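You operate a simulated robot arm through the tools that you are given. There is no shell and no other tool. Be economical: measure what you need, move in short steps, check, and stop when the job is done.

Carry out the task below with a simulated robot arm. There is one attempt and no reset: what you move stays moved.

TASK
Put the 8 mm cam from the top of the set-up bench on top of the green tab cover and the 6 mm cam on the grey cover there.

It is judged by the outcome, as a careful person would: the job done as asked, and still so three seconds after it is handed in. It fails if anything else is knocked over, pushed out of place, dropped, spilled or broken.

THE ROBOT
A 7-joint arm with a two-finger parallel gripper, fixed in place. Base frame: the origin is at the foot of the arm, x ahead of it, y to its left, z up; the work surface is at about z = 0. Lengths are in m, angles in rad, forces in N, time in s.
With the tool pointing down near the work surface it reaches from about 0.22 to 0.58 m from the base axis. Its first joint turns from -1.152 to 1.152 rad. Payload 2.5 kg.
Tool frame: the origin (TCP) lies between the finger pads and is the grasp point; the fingertips stand 0.023 m ahead of it; z points along the fingers, y is the line along which they close. The gripper opens to 0.094 m. The fingers are 0.038 m wide and 0.01 m thick; the gripper's body (0.054 by 0.096 m) begins 0.039 m behind the TCP.
Orientation is that of the tool frame in the base frame, as [roll, pitch, yaw] about the fixed x, y, z axes, in that order (R = Rz(yaw) Ry(pitch) Rx(roll)). With the fingers straight down and closing along the base's y, the tool's x points along the base's -x, its y along +y and its z along -z.

THE INTERFACE
- The arm moves only by the tool play_rows. Its argument "rows" is a list of rows, each a list of 4 numbers: the shift along the tool's x, y, z in m, then the turn about the tool's z in rad. In form: [[dx, dy, dz, spin], ...]. A call has 1 to 12 rows; each row is the pose to reach, as a shift and turn from the pose commanded when the call began, along the tool's axes at that moment. "fingers" is the closure, from 0 (fully open) to 1 (shut), set as the call begins (left out, the last holds). A row lasts 0.2 s, in which the tool goes at most 0.05 m and 0.15 rad; a call with a longer step from one row to the next is refused whole, and so is a gripper value outside its range. A pose out of reach is approached as far as the arm can. The call stops where the force on the tool passes 40 N (or 10 N more than at its start, if that is more) or the arm is blocked; 0.2 s more then pass. The fingers move at their own pace (about 0.108 m/s each) and stop on an object; they squeeze with about 26 N. The grip force told is the motor's: it shows also when the fingers shut on nothing. Time passes only in rows, and 0.2 s behind the last, so rows that repeat a pose let the fingers close. It gives the time, the measured TCP pose, the force on the tool (base axes), the opening and the grip force at its end, in the units of the frame above (readings bear some noise).
- Cameras (640 x 400 px; columns grow to the right, rows downward): "scene" is fixed at [0.1069, -0.4028, 0.5386]; the picture's right is [0.89, -0.45, 0.00], its down [-0.27, -0.54, -0.80] and it looks along [0.36, 0.72, -0.60] (base axes); focal length 222 px, centre (320, 200). "wrist" rides on the gripper at [-0.039, 0, -0.044] in the tool frame; the picture's right is [0.00, -1.00, 0.00], its down [0.97, 0.00, -0.24] and it looks along [0.24, 0.00, 0.97] (tool axes); focal length 218 px, centre (320, 200).
- snapshot(camera): a new picture of that camera. No time passes.
- locate(camera, pixels): there is no depth. For up to 12 entries [column, row, z] of the newest picture of that camera ("zoom" is the newest enlarged one), the place [x, y] in the base frame at which the ray of that pixel passes the height z, good to about 0.003 m. No time passes.
- zoom(camera, box): a new picture of the part [left, top, right, bottom] of that camera's present view, enlarged. No time passes.
- hand_in(): hands the job in; it is judged then, once.

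Work in short steps. Measure before you move; look again where a grasp or a placing could have gone wrong, and mend it. You have 60 turns and 30 pictures in all, the two below and enlarged ones among them. Open the gripper and draw the arm clear of the work before you hand the job in, unless the task says otherwise; then end with one line.

The tools are called after ">>>" as name(argument=value, ...) on one line, values as JSON. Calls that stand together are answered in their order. play_rows: Moves the arm, as the interface text tells. Its arguments: {"type":"object","properties":{"rows":{"type":"array","items":{"type":"array","items":{"type":"number"}}},"fingers":{"type":"number"}},"required":["rows"]} The other tools are called the same way: snapshot (camera) takes a picture; locate (camera, pixels) gives the place at which the rays of pixels pass given heights; zoom (camera, box) takes an enlarged picture of a part of a camera's view; hand_in () hands the job in.

At the start:

```text
time: 0.0
position: [0.3712, 0.1112, 0.2884]
orientation: [3.141, 0.001, 3.141]
contact_force: [0.0, -0.1, 0.1]
gripper_width: 0.0942
gripper_force: 0.1
```

scene: 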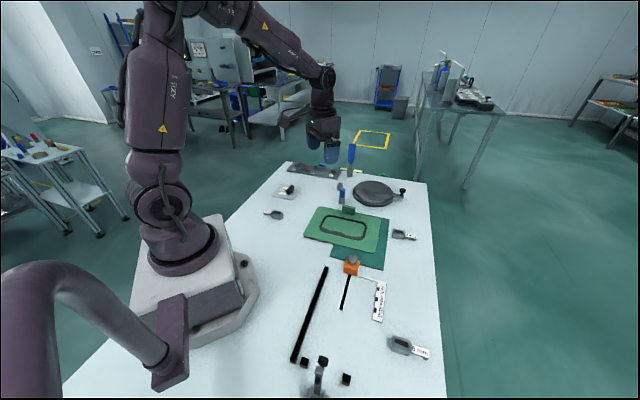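
wrist: 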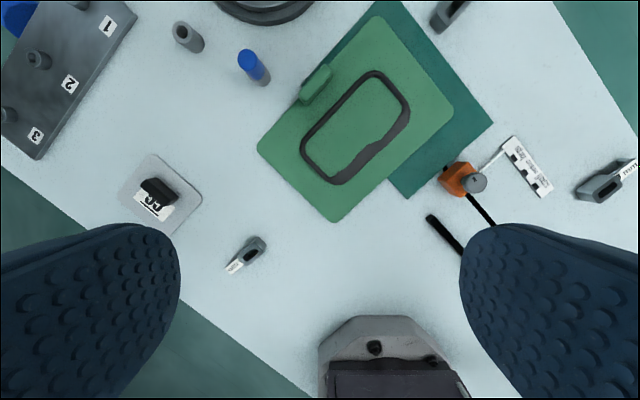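

I start by enlarging the views to identify the cams, tags and covers.

>>> zoom(camera="scene", box=[250, 140, 450, 265])

>>> zoom(camera="scene", box=[280, 260, 450, 400])

>>> zoom(camera="wrist", box=[0, 0, 320, 280])

>>> zoom(camera="wrist", box=[400, 0, 640, 240])

```text
3.20 times, centred on (350, 202) of scene
```

zoom: 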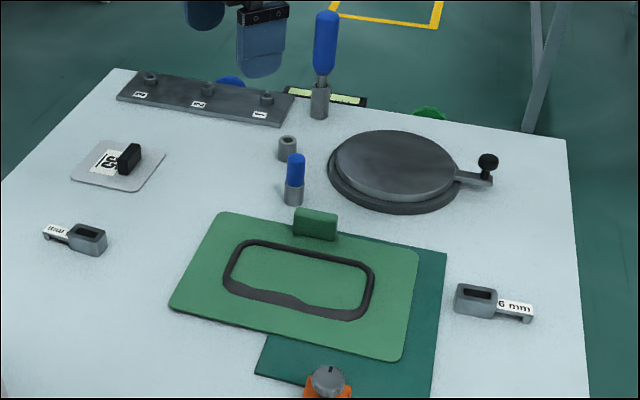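

```text
2.86 times, centred on (365, 330) of scene
```

zoom: 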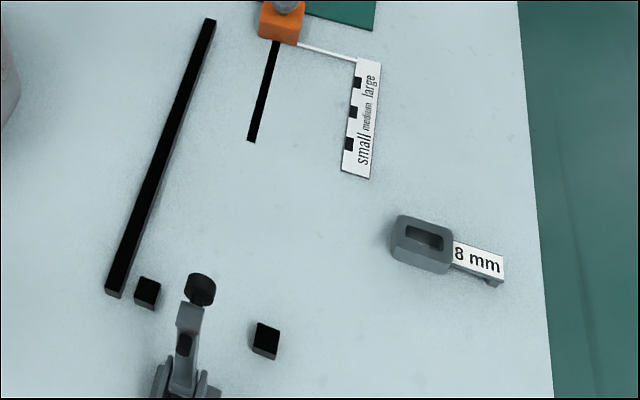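

```text
1.43 times, centred on (160, 140) of wrist
```

zoom: 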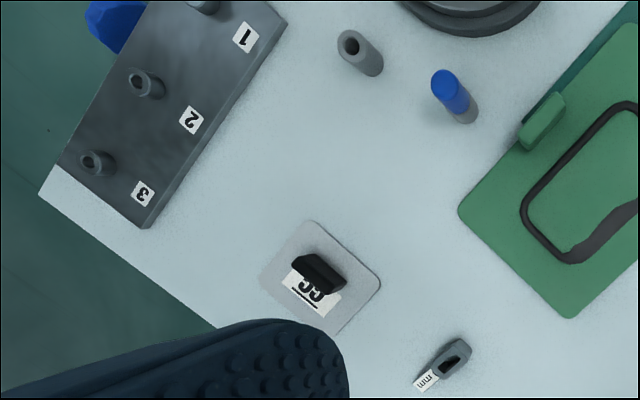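

```text
1.67 times, centred on (520, 120) of wrist
```

zoom: 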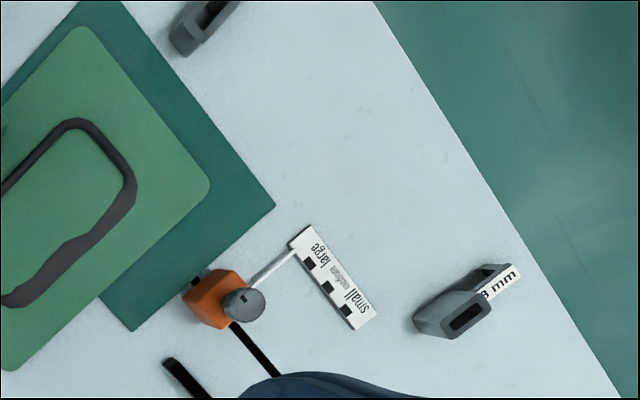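

>>> zoom(camera="scene", box=[300, 140, 420, 215])

>>> zoom(camera="scene", box=[250, 145, 330, 225])

>>> play_rows(rows=[[-0.03, 0, 0, 0], [-0.06, 0.0, 0, 0], [-0.09, 0.0, 0, 0], [-0.12, 0, 0, 0], [-0.12, 0, 0, 0]])

>>> snapshot(camera="wrist")

```text
5.33 times, centred on (360, 178) of scene
```

zoom: 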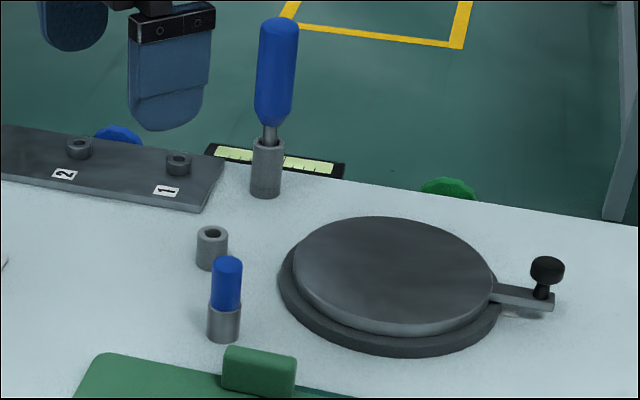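

```text
5.00 times, centred on (290, 185) of scene
```

zoom: 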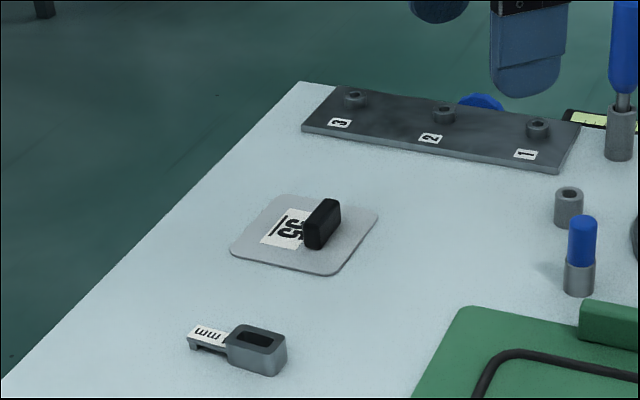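

```text
time: 1.2
position: [0.4911, 0.1097, 0.2863]
orientation: [-3.142, 0.0, -3.141]
contact_force: [-0.2, 0.0, -0.1]
gripper_width: 0.0939
gripper_force: 0.1
```

```text
21 pictures are left
```

wrist: 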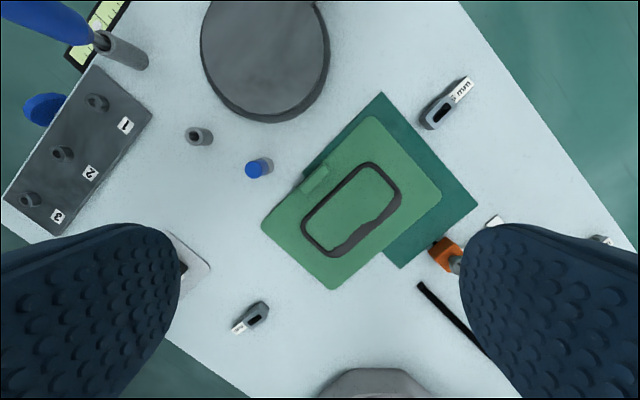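

>>> locate(camera="wrist", pixels=[[265, 55, 0.02], [445, 103, 0.01], [250, 317, 0.01], [190, 262, 0.0], [352, 205, 0.005], [605, 240, 0.0], [200, 136, 0.02], [258, 168, 0.03], [383, 118, 0.005], [440, 194, 0.005], [331, 288, 0.005], [263, 224, 0.005]])

>>> locate(camera="scene", pixels=[[375, 193, 0.03], [398, 234, 0.01], [277, 215, 0.01], [287, 191, 0.005], [402, 345, 0.01], [422, 353, 0.005]])

```text
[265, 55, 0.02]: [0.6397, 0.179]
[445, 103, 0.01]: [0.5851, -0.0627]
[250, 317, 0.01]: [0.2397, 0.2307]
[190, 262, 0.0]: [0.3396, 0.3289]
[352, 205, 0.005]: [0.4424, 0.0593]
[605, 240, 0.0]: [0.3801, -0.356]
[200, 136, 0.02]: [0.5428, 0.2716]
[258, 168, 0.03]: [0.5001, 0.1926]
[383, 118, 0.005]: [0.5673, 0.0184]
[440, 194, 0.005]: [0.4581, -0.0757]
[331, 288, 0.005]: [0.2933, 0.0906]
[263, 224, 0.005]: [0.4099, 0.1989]
```

```text
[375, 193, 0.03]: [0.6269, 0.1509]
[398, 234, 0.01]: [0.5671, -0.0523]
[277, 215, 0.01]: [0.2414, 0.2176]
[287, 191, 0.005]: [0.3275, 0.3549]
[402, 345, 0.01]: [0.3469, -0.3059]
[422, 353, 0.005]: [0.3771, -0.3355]
```

The disc lies out of reach (x≈0.64); the small grey plate with the black tab is at about (0.33, 0.34), the third cam at (0.24, 0.22). I move over the grey plate for a close look.

>>> play_rows(rows=[[0.025, 0.037, 0.01, 0], [0.05, 0.074, 0.02, 0], [0.075, 0.11, 0.03, 0], [0.1, 0.147, 0.04, 0], [0.125, 0.184, 0.05, 0], [0.146, 0.22, 0.066, 0], [0.146, 0.22, 0.066, 0]])

>>> snapshot(camera="wrist")

```text
time: 2.8
position: [0.3461, 0.3331, 0.2213]
orientation: [-3.14, 0.0, -3.141]
contact_force: [0.1, 0.9, -0.8]
gripper_width: 0.0939
gripper_force: 0.0
```

```text
20 pictures are left
```

wrist: 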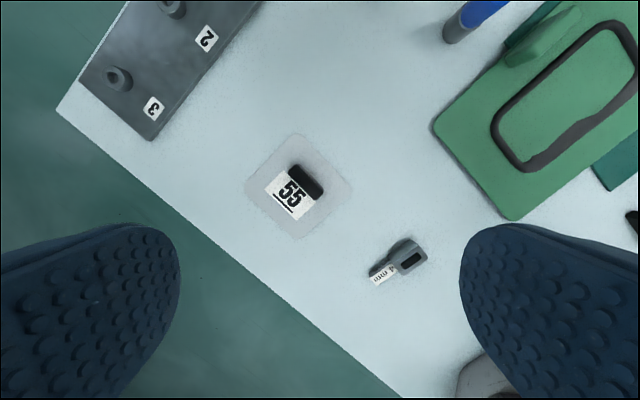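

>>> zoom(camera="wrist", box=[235, 120, 445, 300])

>>> locate(camera="zoom", pixels=[[30, 200, 0.003], [170, 45, 0.003], [350, 225, 0.003], [200, 360, 0.003], [185, 145, 0.02], [268, 225, 0.02], [170, 180, 0.003], [245, 248, 0.003], [545, 365, 0.015], [480, 435, 0.015]])

```text
2.22 times, centred on (340, 210) of wrist
```

zoom: 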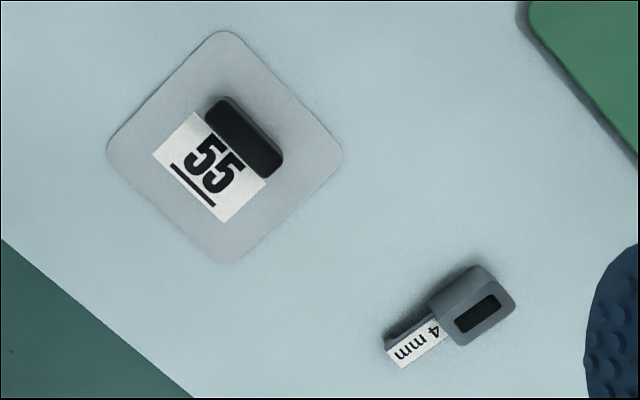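

```text
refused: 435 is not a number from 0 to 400
```

>>> locate(camera="zoom", pixels=[[107, 150, 0.003], [222, 32, 0.003], [343, 155, 0.003], [230, 262, 0.003], [207, 105, 0.02], [280, 170, 0.02], [205, 112, 0.003], [268, 178, 0.003], [387, 340, 0.01], [515, 300, 0.02], [435, 350, 0.01], [475, 265, 0.0]])

```text
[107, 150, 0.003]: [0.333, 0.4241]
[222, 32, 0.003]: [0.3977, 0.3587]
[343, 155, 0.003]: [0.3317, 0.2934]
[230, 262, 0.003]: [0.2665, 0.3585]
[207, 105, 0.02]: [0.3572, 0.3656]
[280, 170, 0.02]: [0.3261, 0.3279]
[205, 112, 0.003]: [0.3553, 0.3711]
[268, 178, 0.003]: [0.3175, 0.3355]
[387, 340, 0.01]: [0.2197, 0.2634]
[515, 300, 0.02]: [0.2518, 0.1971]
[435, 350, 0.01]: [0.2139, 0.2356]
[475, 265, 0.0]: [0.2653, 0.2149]
```

The grey plate is a square centred at about (0.332, 0.359), side 0.092, with a tab; the near cam is 4 mm (not wanted). Now I go over to the 6 mm cam near (0.57, -0.055).

>>> play_rows(rows=[[-0.02, -0.04, 0, 0], [-0.04, -0.08, 0, 0], [-0.06, -0.12, 0, 0], [-0.08, -0.16, 0, 0], [-0.1, -0.2, 0, 0], [-0.12, -0.24, 0, 0], [-0.14, -0.28, 0, 0], [-0.16, -0.32, 0, 0], [-0.18, -0.36, 0, 0], [-0.2, -0.39, 0, 0], [-0.2, -0.39, 0, 0]])

>>> snapshot(camera="wrist")

```text
time: 5.2
position: [0.5462, -0.059, 0.2221]
orientation: [-3.141, 0.0, -3.141]
contact_force: [-0.1, -0.2, -0.6]
gripper_width: 0.0941
gripper_force: 0.1
```

```text
18 pictures are left
```

wrist: 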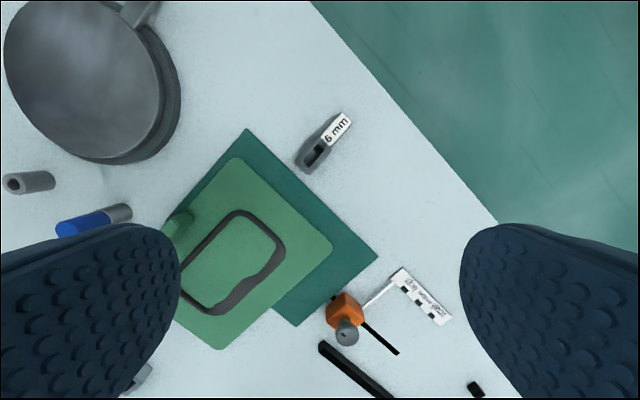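

>>> zoom(camera="wrist", box=[270, 100, 380, 180])

>>> zoom(camera="scene", box=[380, 215, 430, 250])

```text
5.00 times, centred on (325, 140) of wrist
```

zoom: 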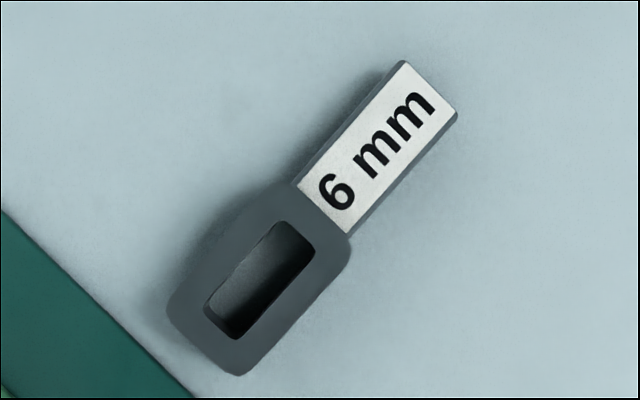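

```text
11.43 times, centred on (405, 232) of scene
```

zoom: 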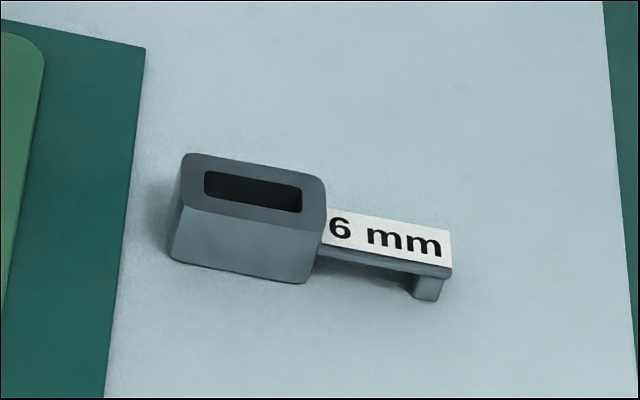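

>>> locate(camera="zoom", pixels=[[170, 262, 0.0], [305, 283, 0.0], [180, 205, 0.02], [318, 228, 0.02], [180, 205, 0.025], [318, 228, 0.025], [190, 155, 0.02], [325, 180, 0.02], [448, 267, 0.012], [452, 230, 0.012]])

>>> locate(camera="wrist", pixels=[[299, 157, 0.02], [309, 175, 0.02], [331, 151, 0.02], [315, 138, 0.02], [341.5, 112, 0.012], [352, 123, 0.012], [314, 155, 0.02], [337, 132, 0.012]])

```text
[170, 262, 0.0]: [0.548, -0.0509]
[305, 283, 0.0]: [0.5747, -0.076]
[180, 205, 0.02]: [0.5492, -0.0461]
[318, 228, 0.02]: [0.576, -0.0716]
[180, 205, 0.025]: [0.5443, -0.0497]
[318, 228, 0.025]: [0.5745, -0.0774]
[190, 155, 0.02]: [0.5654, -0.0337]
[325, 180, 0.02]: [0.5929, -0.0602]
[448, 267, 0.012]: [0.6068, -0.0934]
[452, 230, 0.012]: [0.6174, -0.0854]
```

```text
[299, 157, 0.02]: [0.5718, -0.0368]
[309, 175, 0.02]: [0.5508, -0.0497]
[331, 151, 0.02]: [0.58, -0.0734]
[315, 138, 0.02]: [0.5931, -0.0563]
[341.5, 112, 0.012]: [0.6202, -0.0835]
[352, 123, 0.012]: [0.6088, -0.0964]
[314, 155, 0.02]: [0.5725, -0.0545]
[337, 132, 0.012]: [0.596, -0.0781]
```

The 6 mm ring is centred at about (0.571, -0.053), axis about -42°, ~0.021 wide and 0.022 high. I turn 0.74 rad, go above it with fingers part open, then lower to z≈0.10.

>>> play_rows(rows=[[-0.006, 0.002, 0.02, 0.13], [-0.012, 0.004, 0.04, 0.26], [-0.018, 0.006, 0.06, 0.39], [-0.024, 0.007, 0.08, 0.52], [-0.024, 0.007, 0.1, 0.65], [-0.024, 0.007, 0.12, 0.74], [-0.024, 0.007, 0.12, 0.74]], fingers=0.45)

>>> snapshot(camera="wrist")

```text
time: 6.8
position: [0.5696, -0.0518, 0.1022]
orientation: [-3.141, -0.001, 2.399]
contact_force: [0.5, -0.1, 0.6]
gripper_width: 0.0517
gripper_force: 0.1
```

```text
15 pictures are left
```

wrist: 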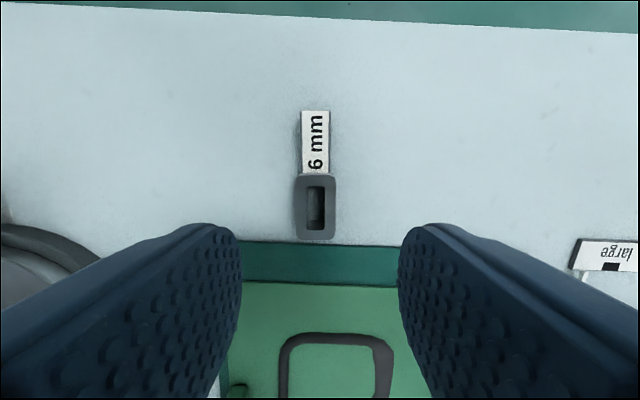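

The cam is upright in the picture at column ~318, centred between the fingers. I descend straight.

>>> play_rows(rows=[[0, 0, 0.025, 0], [0, 0, 0.045, 0], [0, 0, 0.06, 0], [0, 0, 0.07, 0], [0, 0, 0.0745, 0], [0, 0, 0.0745, 0]])

>>> snapshot(camera="wrist")

```text
time: 8.2
position: [0.569, -0.0529, 0.0274]
orientation: [-3.141, -0.001, 2.401]
contact_force: [-0.7, 0.7, 0.5]
gripper_width: 0.0519
gripper_force: 0.2
```

```text
14 pictures are left
```

wrist: 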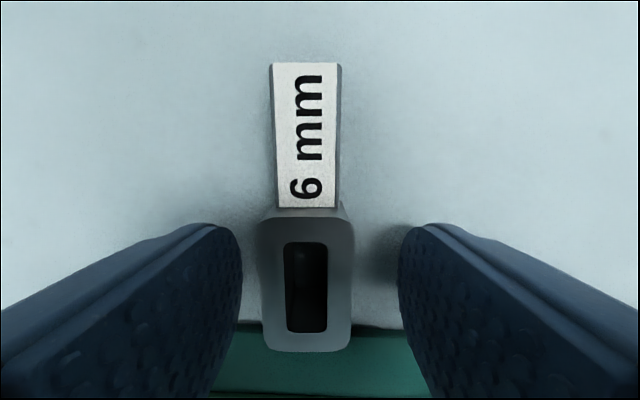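

>>> locate(camera="wrist", pixels=[[306, 217, 0.022], [306, 350, 0.022], [262, 280, 0.022], [352, 280, 0.022], [307, 64, 0.015]])

>>> play_rows(rows=[[0, 0, 0, 0], [0, 0, 0, 0], [0, 0, 0, 0], [0, 0, 0, 0]], fingers=1)

```text
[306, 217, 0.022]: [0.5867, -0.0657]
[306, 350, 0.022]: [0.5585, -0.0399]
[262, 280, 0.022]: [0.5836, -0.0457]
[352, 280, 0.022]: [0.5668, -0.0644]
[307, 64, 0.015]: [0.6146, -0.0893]
```

```text
time: 9.2
position: [0.5696, -0.0533, 0.0279]
orientation: [-3.141, 0.001, 2.4]
contact_force: [-0.2, -0.5, 0.3]
gripper_width: 0.0236
gripper_force: 26.0
```

Grip holds (0.0236 m, 26 N). I lift straight up and then carry to above the grey cover, turning so the cam will lie beside the tab.

>>> play_rows(rows=[[0, 0, -0.02, 0], [0, 0, -0.06, 0], [0, 0, -0.1, 0], [0, 0, -0.13, 0], [0, 0, -0.13, 0]])

>>> play_rows(rows=[[0.04, 0.0104, 0, -0.127], [0.08, 0.0207, 0, -0.254], [0.12, 0.0311, 0, -0.382], [0.16, 0.0414, 0, -0.509], [0.2, 0.0518, 0, -0.636], [0.24, 0.0622, 0, -0.763], [0.28, 0.0725, 0, -0.891], [0.32, 0.0829, 0, -1.018], [0.36, 0.0932, 0, -1.145], [0.4, 0.1036, 0, -1.272], [0.44, 0.114, 0, -1.4], [0.48, 0.1243, 0, -1.527]])

>>> snapshot(camera="wrist")

```text
time: 10.4
position: [0.5691, -0.0523, 0.157]
orientation: [3.141, -0.001, 2.402]
contact_force: [0.3, 0.4, 0.0]
gripper_width: 0.0235
gripper_force: 26.2
```

```text
time: 13.0
position: [0.2991, 0.3662, 0.1566]
orientation: [3.14, 0.002, -2.354]
contact_force: [-0.8, -0.4, -0.8]
gripper_width: 0.0235
gripper_force: 26.1
```

```text
13 pictures are left
```

wrist: 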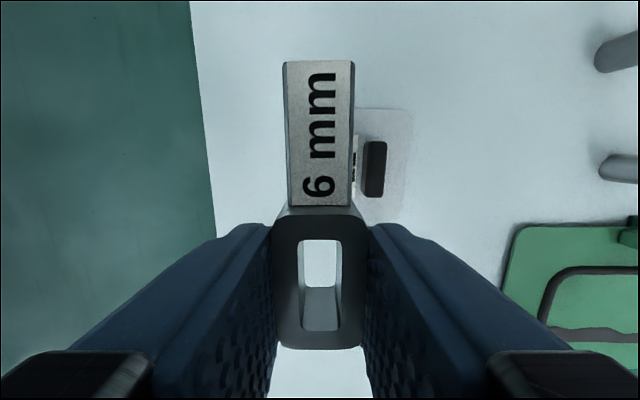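

>>> locate(camera="wrist", pixels=[[411, 108, 0.003], [403, 222, 0.003], [363, 144, 0.02], [363, 194, 0.02], [386, 143, 0.02], [386, 196, 0.02], [360, 108, 0.003]])

```text
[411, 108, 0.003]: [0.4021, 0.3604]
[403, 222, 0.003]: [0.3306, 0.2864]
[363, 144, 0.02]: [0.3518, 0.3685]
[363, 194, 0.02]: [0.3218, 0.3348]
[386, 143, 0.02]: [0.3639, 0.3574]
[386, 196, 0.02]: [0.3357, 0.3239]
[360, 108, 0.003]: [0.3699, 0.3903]
```

The plate and tab line up as measured (tab face at about column 363); the cam is about 0.028 m from the plate's centre line, clear of the tab. I lower it, then creep down to contact.

>>> play_rows(rows=[[0, -0.001, 0.04, 0], [0, -0.002, 0.075, 0], [0, -0.002, 0.1, 0], [0, -0.002, 0.115, 0], [0, -0.002, 0.12, 0], [0, -0.002, 0.12, 0]])

>>> snapshot(camera="wrist")

>>> zoom(camera="scene", box=[250, 155, 330, 205])

```text
time: 14.4
position: [0.3002, 0.3625, 0.0374]
orientation: [3.141, -0.001, -2.355]
contact_force: [-0.2, -0.7, -0.8]
gripper_width: 0.0234
gripper_force: 25.9
```

```text
12 pictures are left
```

wrist: 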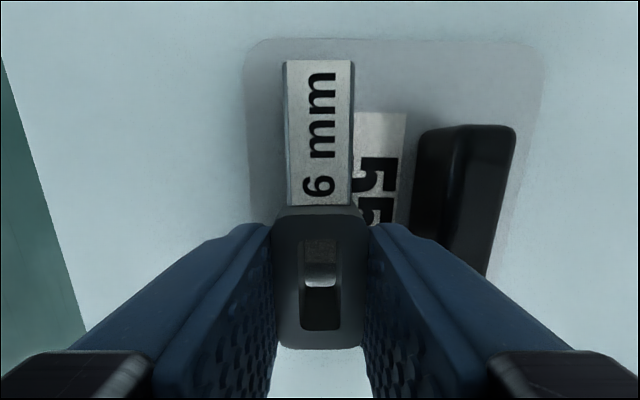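

```text
8.00 times, centred on (290, 180) of scene
```

zoom: 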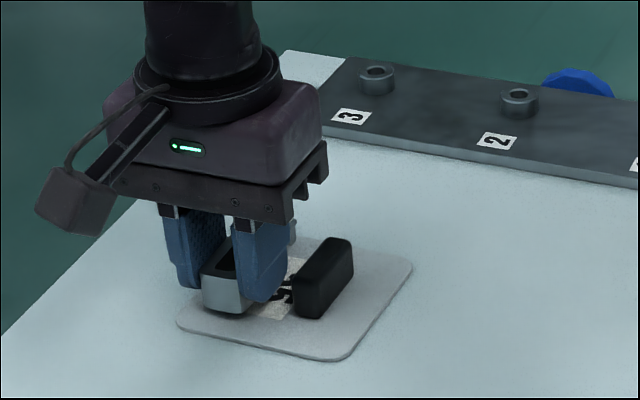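

>>> locate(camera="wrist", pixels=[[320, 38, 0.003], [245, 130, 0.003], [320, 350, 0.003], [320, 280, 0.003], [320, 348, 0.03], [320, 60, 0.025], [540, 130, 0.003]])

```text
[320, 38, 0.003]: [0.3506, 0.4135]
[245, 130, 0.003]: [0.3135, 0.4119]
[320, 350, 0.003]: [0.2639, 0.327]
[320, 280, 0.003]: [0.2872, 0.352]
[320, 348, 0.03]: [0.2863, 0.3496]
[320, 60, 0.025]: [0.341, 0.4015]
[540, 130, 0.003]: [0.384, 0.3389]
```

The tail end has ~15 mm to the plate's far edge, the ring end less, so I shift 6 mm tail-ward and creep down.

>>> play_rows(rows=[[-0.006, 0, 0, 0], [-0.006, 0, 0.003, 0], [-0.006, 0, 0.005, 0], [-0.006, 0, 0.006, 0], [-0.006, 0, 0.006, 0]])

>>> zoom(camera="scene", box=[265, 170, 315, 202])

```text
time: 15.6
position: [0.3052, 0.3662, 0.0321]
orientation: [3.141, -0.001, -2.353]
contact_force: [0.8, 0.1, -1.0]
gripper_width: 0.0236
gripper_force: 25.6
```

```text
12.50 times, centred on (290, 186) of scene
```

zoom: 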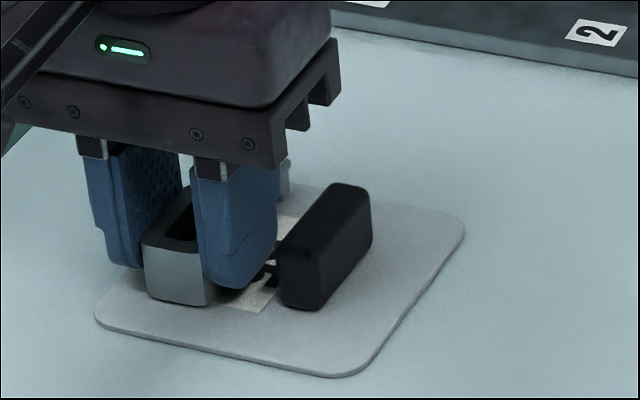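

Close to the plate with no contact yet; I creep further in 0.5–1 mm steps watching the force.

>>> play_rows(rows=[[0, 0, 0.0007, 0], [0, 0, 0.0014, 0], [0, 0, 0.0014, 0]])

```text
time: 16.4
position: [0.3029, 0.3667, 0.0311]
orientation: [-3.14, -0.001, -2.354]
contact_force: [-0.1, -0.5, 0.6]
gripper_width: 0.0235
gripper_force: 26.3
```

>>> play_rows(rows=[[0, 0, 0.0006, 0], [0, 0, 0.0012, 0], [0, 0, 0.0012, 0]])

```text
time: 17.2
position: [0.3045, 0.367, 0.0313]
orientation: [3.141, 0.003, -2.355]
contact_force: [-4.1, -5.4, 23.3]
gripper_width: 0.0236
gripper_force: 26.0
```

Contact (23 N). I ease up under 1 mm and open just a little, to keep off the tab.

>>> play_rows(rows=[[0, 0, -0.0008, 0], [0, 0, -0.0008, 0]])

>>> play_rows(rows=[[0, 0, 0, 0], [0, 0, 0, 0], [0, 0, 0, 0]], fingers=0.63)

>>> play_rows(rows=[[0, 0, -0.005, 0], [0, 0, -0.015, 0], [0, 0, -0.04, 0], [0, 0, -0.08, 0], [0, 0, -0.12, 0], [0, 0, -0.16, 0], [0, 0, -0.16, 0]])

>>> snapshot(camera="wrist")

```text
time: 17.8
position: [0.3045, 0.3658, 0.0302]
orientation: [-3.141, 0.004, -2.355]
contact_force: [-2.2, -0.5, 19.5]
gripper_width: 0.0236
gripper_force: 26.5
```

```text
time: 18.6
position: [0.3042, 0.3662, 0.0299]
orientation: [-3.141, 0.001, -2.353]
contact_force: [0.2, 0.0, 0.5]
gripper_width: 0.0348
gripper_force: 0.1
```

```text
time: 20.2
position: [0.3026, 0.3645, 0.19]
orientation: [3.141, 0.0, -2.354]
contact_force: [0.7, 0.4, -0.4]
gripper_width: 0.0347
gripper_force: 0.1
```

```text
9 pictures are left
```

wrist: 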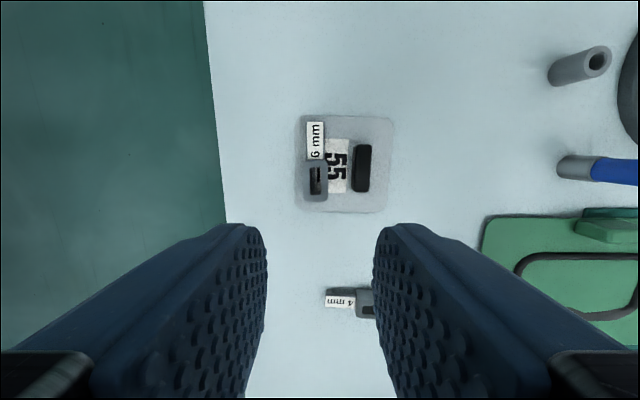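

The 6 mm cam lies on the grey cover beside its tab. Now I travel toward the 8 mm cam.

>>> play_rows(rows=[[0.0263, -0.0293, -0.0075, 0.0983], [0.0527, -0.0587, -0.015, 0.1965], [0.079, -0.088, -0.0225, 0.2948], [0.1053, -0.1174, -0.03, 0.393], [0.1317, -0.1467, -0.0375, 0.4913], [0.158, -0.176, -0.045, 0.5895], [0.1844, -0.2054, -0.0525, 0.6878], [0.2107, -0.2347, -0.06, 0.786]])

>>> locate(camera="scene", pixels=[[322, 360, 0.08], [318, 390, 0.03], [347, 380, 0.01]])

```text
time: 22.0
position: [0.3212, 0.0511, 0.2489]
orientation: [-3.142, 0.001, -3.142]
contact_force: [0.4, 0.3, 0.0]
gripper_width: 0.0347
gripper_force: 0.0
```

```text
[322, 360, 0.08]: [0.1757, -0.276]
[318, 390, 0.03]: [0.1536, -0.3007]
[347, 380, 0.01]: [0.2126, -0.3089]
```

>>> play_rows(rows=[[-0.003, -0.042, 0, 0.0925], [-0.006, -0.084, 0, 0.185], [-0.009, -0.126, 0, 0.2775], [-0.012, -0.168, 0, 0.37], [-0.015, -0.21, 0, 0.4625], [-0.018, -0.252, 0, 0.555], [-0.021, -0.294, 0, 0.6475], [-0.024, -0.34, 0.03, 0.74], [-0.024, -0.34, 0.06, 0.74], [-0.024, -0.34, 0.06, 0.74]], fingers=0.3)

>>> snapshot(camera="wrist")

```text
refused: row 8 steps farther than a row can; nothing moved
```

```text
8 pictures are left
```

wrist: 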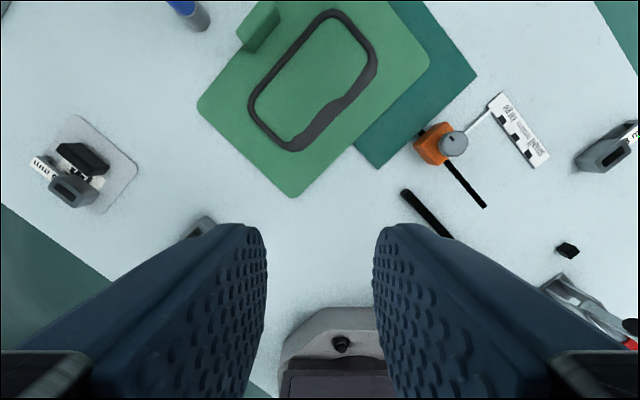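

>>> locate(camera="wrist", pixels=[[198, 105, 0.005], [293, 196, 0.005], [429, 62, 0.005], [258, 100, 0.005], [293, 140, 0.005], [362, 68, 0.005], [330, 22, 0.005], [250, 98, 0.008], [293, 150, 0.008], [376, 62, 0.008], [240, 48, 0.01], [280, 15, 0.01]])

>>> play_rows(rows=[[-0.003, -0.042, 0, 0.0925], [-0.006, -0.084, 0, 0.185], [-0.009, -0.126, 0, 0.2775], [-0.012, -0.168, 0, 0.37], [-0.015, -0.21, 0, 0.4625], [-0.018, -0.252, 0, 0.555], [-0.021, -0.294, 0, 0.6475], [-0.024, -0.335, 0.01, 0.74], [-0.024, -0.34, 0.04, 0.74], [-0.024, -0.34, 0.06, 0.74], [-0.024, -0.34, 0.06, 0.74]], fingers=0.3)

>>> snapshot(camera="wrist")

```text
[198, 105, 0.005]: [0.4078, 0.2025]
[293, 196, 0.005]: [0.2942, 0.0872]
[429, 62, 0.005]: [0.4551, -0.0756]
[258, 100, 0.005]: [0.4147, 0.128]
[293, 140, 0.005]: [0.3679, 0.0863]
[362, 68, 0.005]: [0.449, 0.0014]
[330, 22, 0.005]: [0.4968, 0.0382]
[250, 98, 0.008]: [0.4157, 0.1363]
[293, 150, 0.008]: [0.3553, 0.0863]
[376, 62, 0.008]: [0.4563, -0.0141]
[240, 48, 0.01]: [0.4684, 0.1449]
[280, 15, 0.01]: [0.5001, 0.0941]
```

```text
time: 24.4
position: [0.3463, -0.2871, 0.1898]
orientation: [3.141, 0.0, 2.402]
contact_force: [0.7, 0.3, 0.3]
gripper_width: 0.0659
gripper_force: 0.0
```

```text
7 pictures are left
```

wrist: 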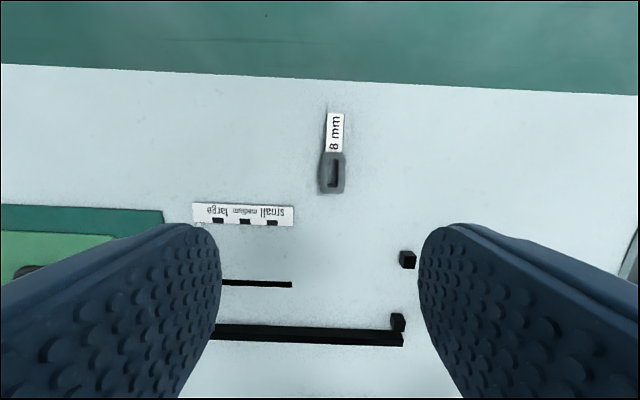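

>>> locate(camera="wrist", pixels=[[325, 153, 0.024], [345, 153, 0.024], [344, 193, 0.024], [322, 193, 0.024], [327, 113, 0.015], [343, 113, 0.015], [290, 225, 0.002]])

```text
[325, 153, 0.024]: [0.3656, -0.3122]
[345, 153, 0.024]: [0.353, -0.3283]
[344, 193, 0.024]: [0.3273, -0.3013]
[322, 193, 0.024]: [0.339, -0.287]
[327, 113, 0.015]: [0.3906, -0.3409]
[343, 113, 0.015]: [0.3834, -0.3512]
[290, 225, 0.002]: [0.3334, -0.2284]
```

The 8 mm ring is centred at about (0.346, -0.307). I move above it and descend.

>>> play_rows(rows=[[-0.0111, -0.0148, 0.02, 0.025], [-0.0111, -0.0148, 0.06, 0.025], [-0.0111, -0.0148, 0.1, 0.025], [-0.0111, -0.0148, 0.13, 0.025], [-0.0111, -0.0148, 0.15, 0.025], [-0.0111, -0.0148, 0.162, 0.025], [-0.0111, -0.0148, 0.162, 0.025]])

>>> snapshot(camera="wrist")

```text
time: 26.0
position: [0.3449, -0.3071, 0.0282]
orientation: [-3.141, -0.001, 2.378]
contact_force: [1.0, 0.0, 0.5]
gripper_width: 0.0659
gripper_force: 0.0
```

```text
6 pictures are left
```

wrist: 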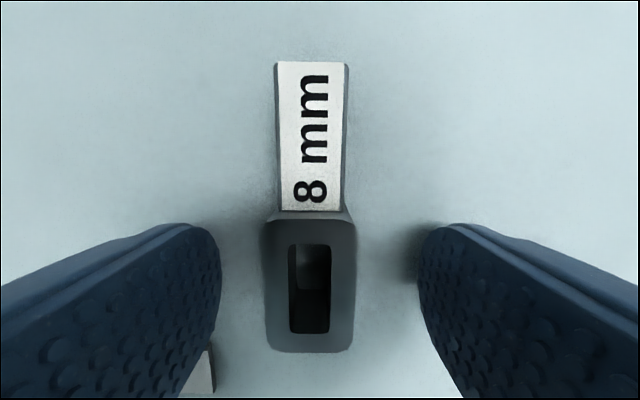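

The 8 mm cam is centred. I raise the grip by 5 mm so the fingertips will stay above the gasket loop on the cover, close, and measure the loop's inner edges.

>>> play_rows(rows=[[0, 0, -0.005, 0], [0, 0, -0.005, 0]])

>>> play_rows(rows=[[0, 0, 0, 0], [0, 0, 0, 0], [0, 0, 0, 0], [0, 0, 0, 0]], fingers=1)

>>> play_rows(rows=[[0, 0, -0.02, 0], [0, 0, -0.06, 0], [0, 0, -0.1, 0], [0, 0, -0.14, 0], [0, 0, -0.17, 0], [0, 0, -0.17, 0]])

>>> snapshot(camera="wrist")

>>> locate(camera="scene", pixels=[[325, 227.6, 0.006], [340.6, 231, 0.006], [350, 234.2, 0.006], [359.4, 234.8, 0.006], [328, 217, 0.006], [362.5, 222.8, 0.006]])

```text
time: 26.6
position: [0.3438, -0.3065, 0.0342]
orientation: [3.14, 0.002, 2.376]
contact_force: [0.1, -0.3, -0.1]
gripper_width: 0.0657
gripper_force: 0.1
```

```text
time: 27.6
position: [0.345, -0.3052, 0.0329]
orientation: [3.141, 0.0, 2.377]
contact_force: [1.1, 0.7, 4.0]
gripper_width: 0.0238
gripper_force: 25.6
```

```text
time: 29.0
position: [0.3445, -0.3069, 0.2035]
orientation: [3.141, -0.001, 2.377]
contact_force: [-1.0, 0.3, -1.2]
gripper_width: 0.0236
gripper_force: 26.0
```

```text
5 pictures are left
```

wrist: 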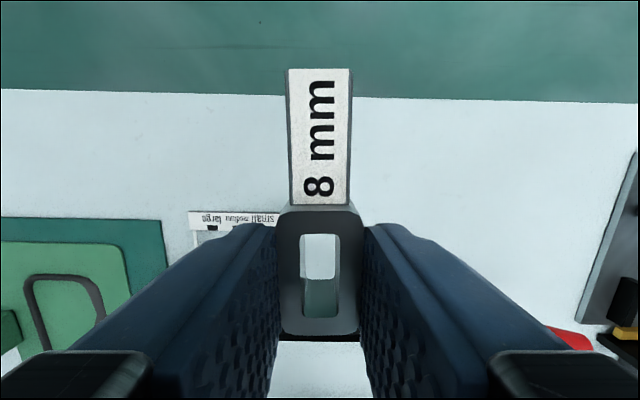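

```text
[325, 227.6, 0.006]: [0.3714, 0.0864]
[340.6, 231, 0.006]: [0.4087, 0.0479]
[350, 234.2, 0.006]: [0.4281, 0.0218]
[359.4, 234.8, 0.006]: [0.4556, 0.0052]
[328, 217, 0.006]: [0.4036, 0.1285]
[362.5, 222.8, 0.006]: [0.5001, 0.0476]
```

The 8 mm cam is held (0.0236 m). The loop interior on the green cover is about 0.115 × 0.055 m, so I carry the cam to above it: TCP (0.418, 0.078).

>>> play_rows(rows=[[0.0237, 0.0365, 0, 0], [0.0474, 0.0731, 0, 0], [0.0711, 0.1096, 0, 0.01], [0.0948, 0.1462, 0, 0.02], [0.1185, 0.1827, 0, 0.026], [0.1422, 0.2193, 0, 0.026], [0.1659, 0.2558, 0, 0.026], [0.1896, 0.2924, 0, 0.026], [0.2133, 0.3289, 0, 0.026], [0.2133, 0.3289, 0.04, 0.026], [0.2133, 0.3289, 0.08, 0.026], [0.2133, 0.3289, 0.08, 0.026]])

>>> snapshot(camera="wrist")

```text
time: 31.6
position: [0.4177, 0.0774, 0.1259]
orientation: [-3.141, 0.0, 2.351]
contact_force: [0.1, 0.2, -0.6]
gripper_width: 0.0236
gripper_force: 26.0
```

```text
4 pictures are left
```

wrist: 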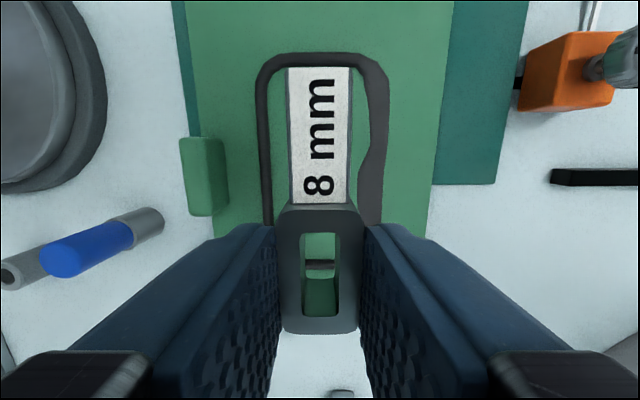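

>>> locate(camera="wrist", pixels=[[270, 150, 0.006], [359, 200, 0.006], [366, 130, 0.006], [315, 63, 0.006], [320, 261, 0.006], [320, 268, 0.006]])

```text
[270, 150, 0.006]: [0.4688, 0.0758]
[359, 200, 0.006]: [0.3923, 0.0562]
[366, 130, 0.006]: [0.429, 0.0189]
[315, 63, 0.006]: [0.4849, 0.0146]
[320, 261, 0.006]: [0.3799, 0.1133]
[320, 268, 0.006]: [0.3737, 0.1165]
```

The cam is centred inside the loop (loop edges ±0.033 m across, −0.052/+0.092 along). I lower and creep to contact.

>>> play_rows(rows=[[0, 0, 0.03, 0], [0, 0, 0.05, 0], [0, 0, 0.065, 0], [0, 0, 0.075, 0], [0, 0, 0.078, 0], [0, 0, 0.078, 0]])

>>> zoom(camera="scene", box=[310, 195, 390, 245])

```text
time: 33.0
position: [0.4175, 0.0773, 0.0451]
orientation: [3.14, 0.0, 2.35]
contact_force: [-0.4, -0.3, -1.1]
gripper_width: 0.0237
gripper_force: 26.0
```

```text
8.00 times, centred on (350, 220) of scene
```

zoom: 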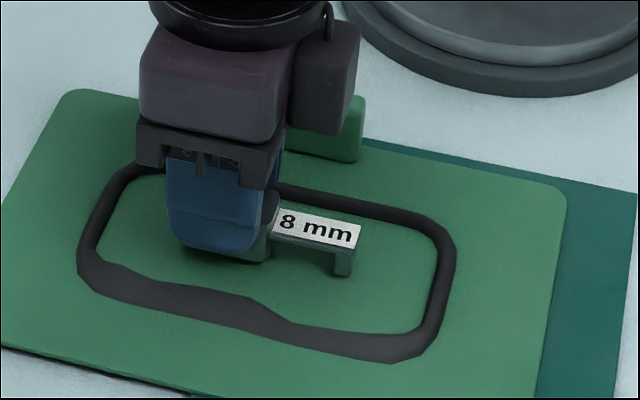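

>>> play_rows(rows=[[0, 0, 0.001, 0], [0, 0, 0.002, 0], [0, 0, 0.003, 0], [0, 0, 0.003, 0]])

```text
time: 34.0
position: [0.4181, 0.0779, 0.0422]
orientation: [3.141, -0.001, 2.351]
contact_force: [0.9, 0.1, -0.8]
gripper_width: 0.0234
gripper_force: 25.3
```

>>> play_rows(rows=[[0, 0, 0.0007, 0], [0, 0, 0.0014, 0], [0, 0, 0.0014, 0]])

```text
time: 34.8
position: [0.416, 0.0776, 0.04]
orientation: [3.141, 0.002, 2.352]
contact_force: [-0.4, 0.7, -0.2]
gripper_width: 0.0235
gripper_force: 26.2
```

>>> play_rows(rows=[[0, 0, 0.0006, 0], [0, 0, 0.0012, 0], [0, 0, 0.0012, 0]])

```text
time: 35.6
position: [0.4175, 0.0781, 0.0408]
orientation: [3.141, -0.001, 2.35]
contact_force: [-7.0, 0.3, 19.0]
gripper_width: 0.0236
gripper_force: 26.6
```

Contact (19 N). I ease up slightly, open partly, and withdraw straight up.

>>> play_rows(rows=[[0, 0, -0.0006, 0], [0, 0, -0.0006, 0]])

>>> play_rows(rows=[[0, 0, 0, 0], [0, 0, 0, 0], [0, 0, 0, 0]], fingers=0.55)

>>> play_rows(rows=[[0, 0, -0.005, 0], [0, 0, -0.015, 0], [0, 0, -0.04, 0], [0, 0, -0.08, 0], [0, 0, -0.12, 0], [0, 0, -0.16, 0], [0, 0, -0.2, 0], [0, 0, -0.24, 0], [0, 0, -0.24, 0]])

>>> snapshot(camera="wrist")

>>> zoom(camera="scene", box=[250, 150, 450, 275])

```text
time: 36.2
position: [0.418, 0.0774, 0.0404]
orientation: [3.139, -0.001, 2.352]
contact_force: [-4.3, 1.1, 16.0]
gripper_width: 0.0233
gripper_force: 25.5
```

```text
time: 37.0
position: [0.4178, 0.0775, 0.0409]
orientation: [-3.141, -0.001, 2.351]
contact_force: [-0.4, 0.1, 0.2]
gripper_width: 0.0422
gripper_force: 0.2
```

```text
time: 39.0
position: [0.4178, 0.0776, 0.2809]
orientation: [3.141, 0.0, 2.352]
contact_force: [0.3, 0.7, -0.4]
gripper_width: 0.0424
gripper_force: 0.0
```

```text
2 pictures are left
```

wrist: 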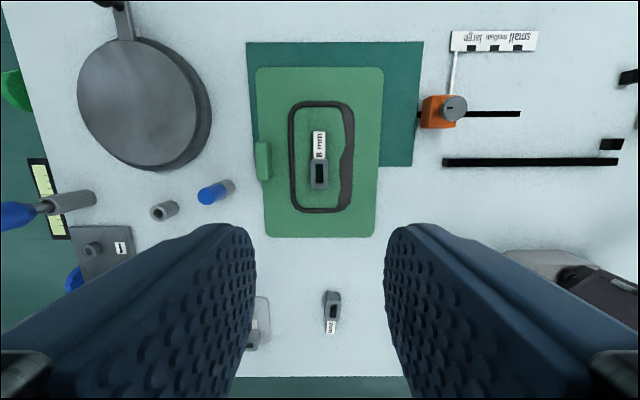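

```text
3.20 times, centred on (350, 212) of scene
```

zoom: 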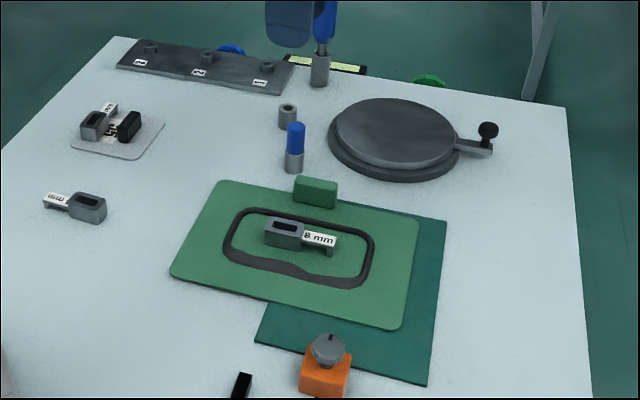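

Both cams lie on their covers and nothing else has moved. I open the gripper fully, well above the work, and hand in.

>>> play_rows(rows=[[0, 0, -0.01, 0], [0, 0, -0.02, 0], [0, 0, -0.02, 0]], fingers=0)

>>> hand_in()

```text
time: 39.8
position: [0.4181, 0.0775, 0.3008]
orientation: [3.14, 0.0, 2.352]
contact_force: [0.1, 0.0, 0.6]
gripper_width: 0.094
gripper_force: 0.0
```

```text
The job is handed in.
```

The 8 mm cam is on the green tab cover, inside its black loop, and the 6 mm cam is on the square grey cover beside its black tab; I took that square plate, not the round grey disc mostly out of the arm's reach, to be the grey cover.
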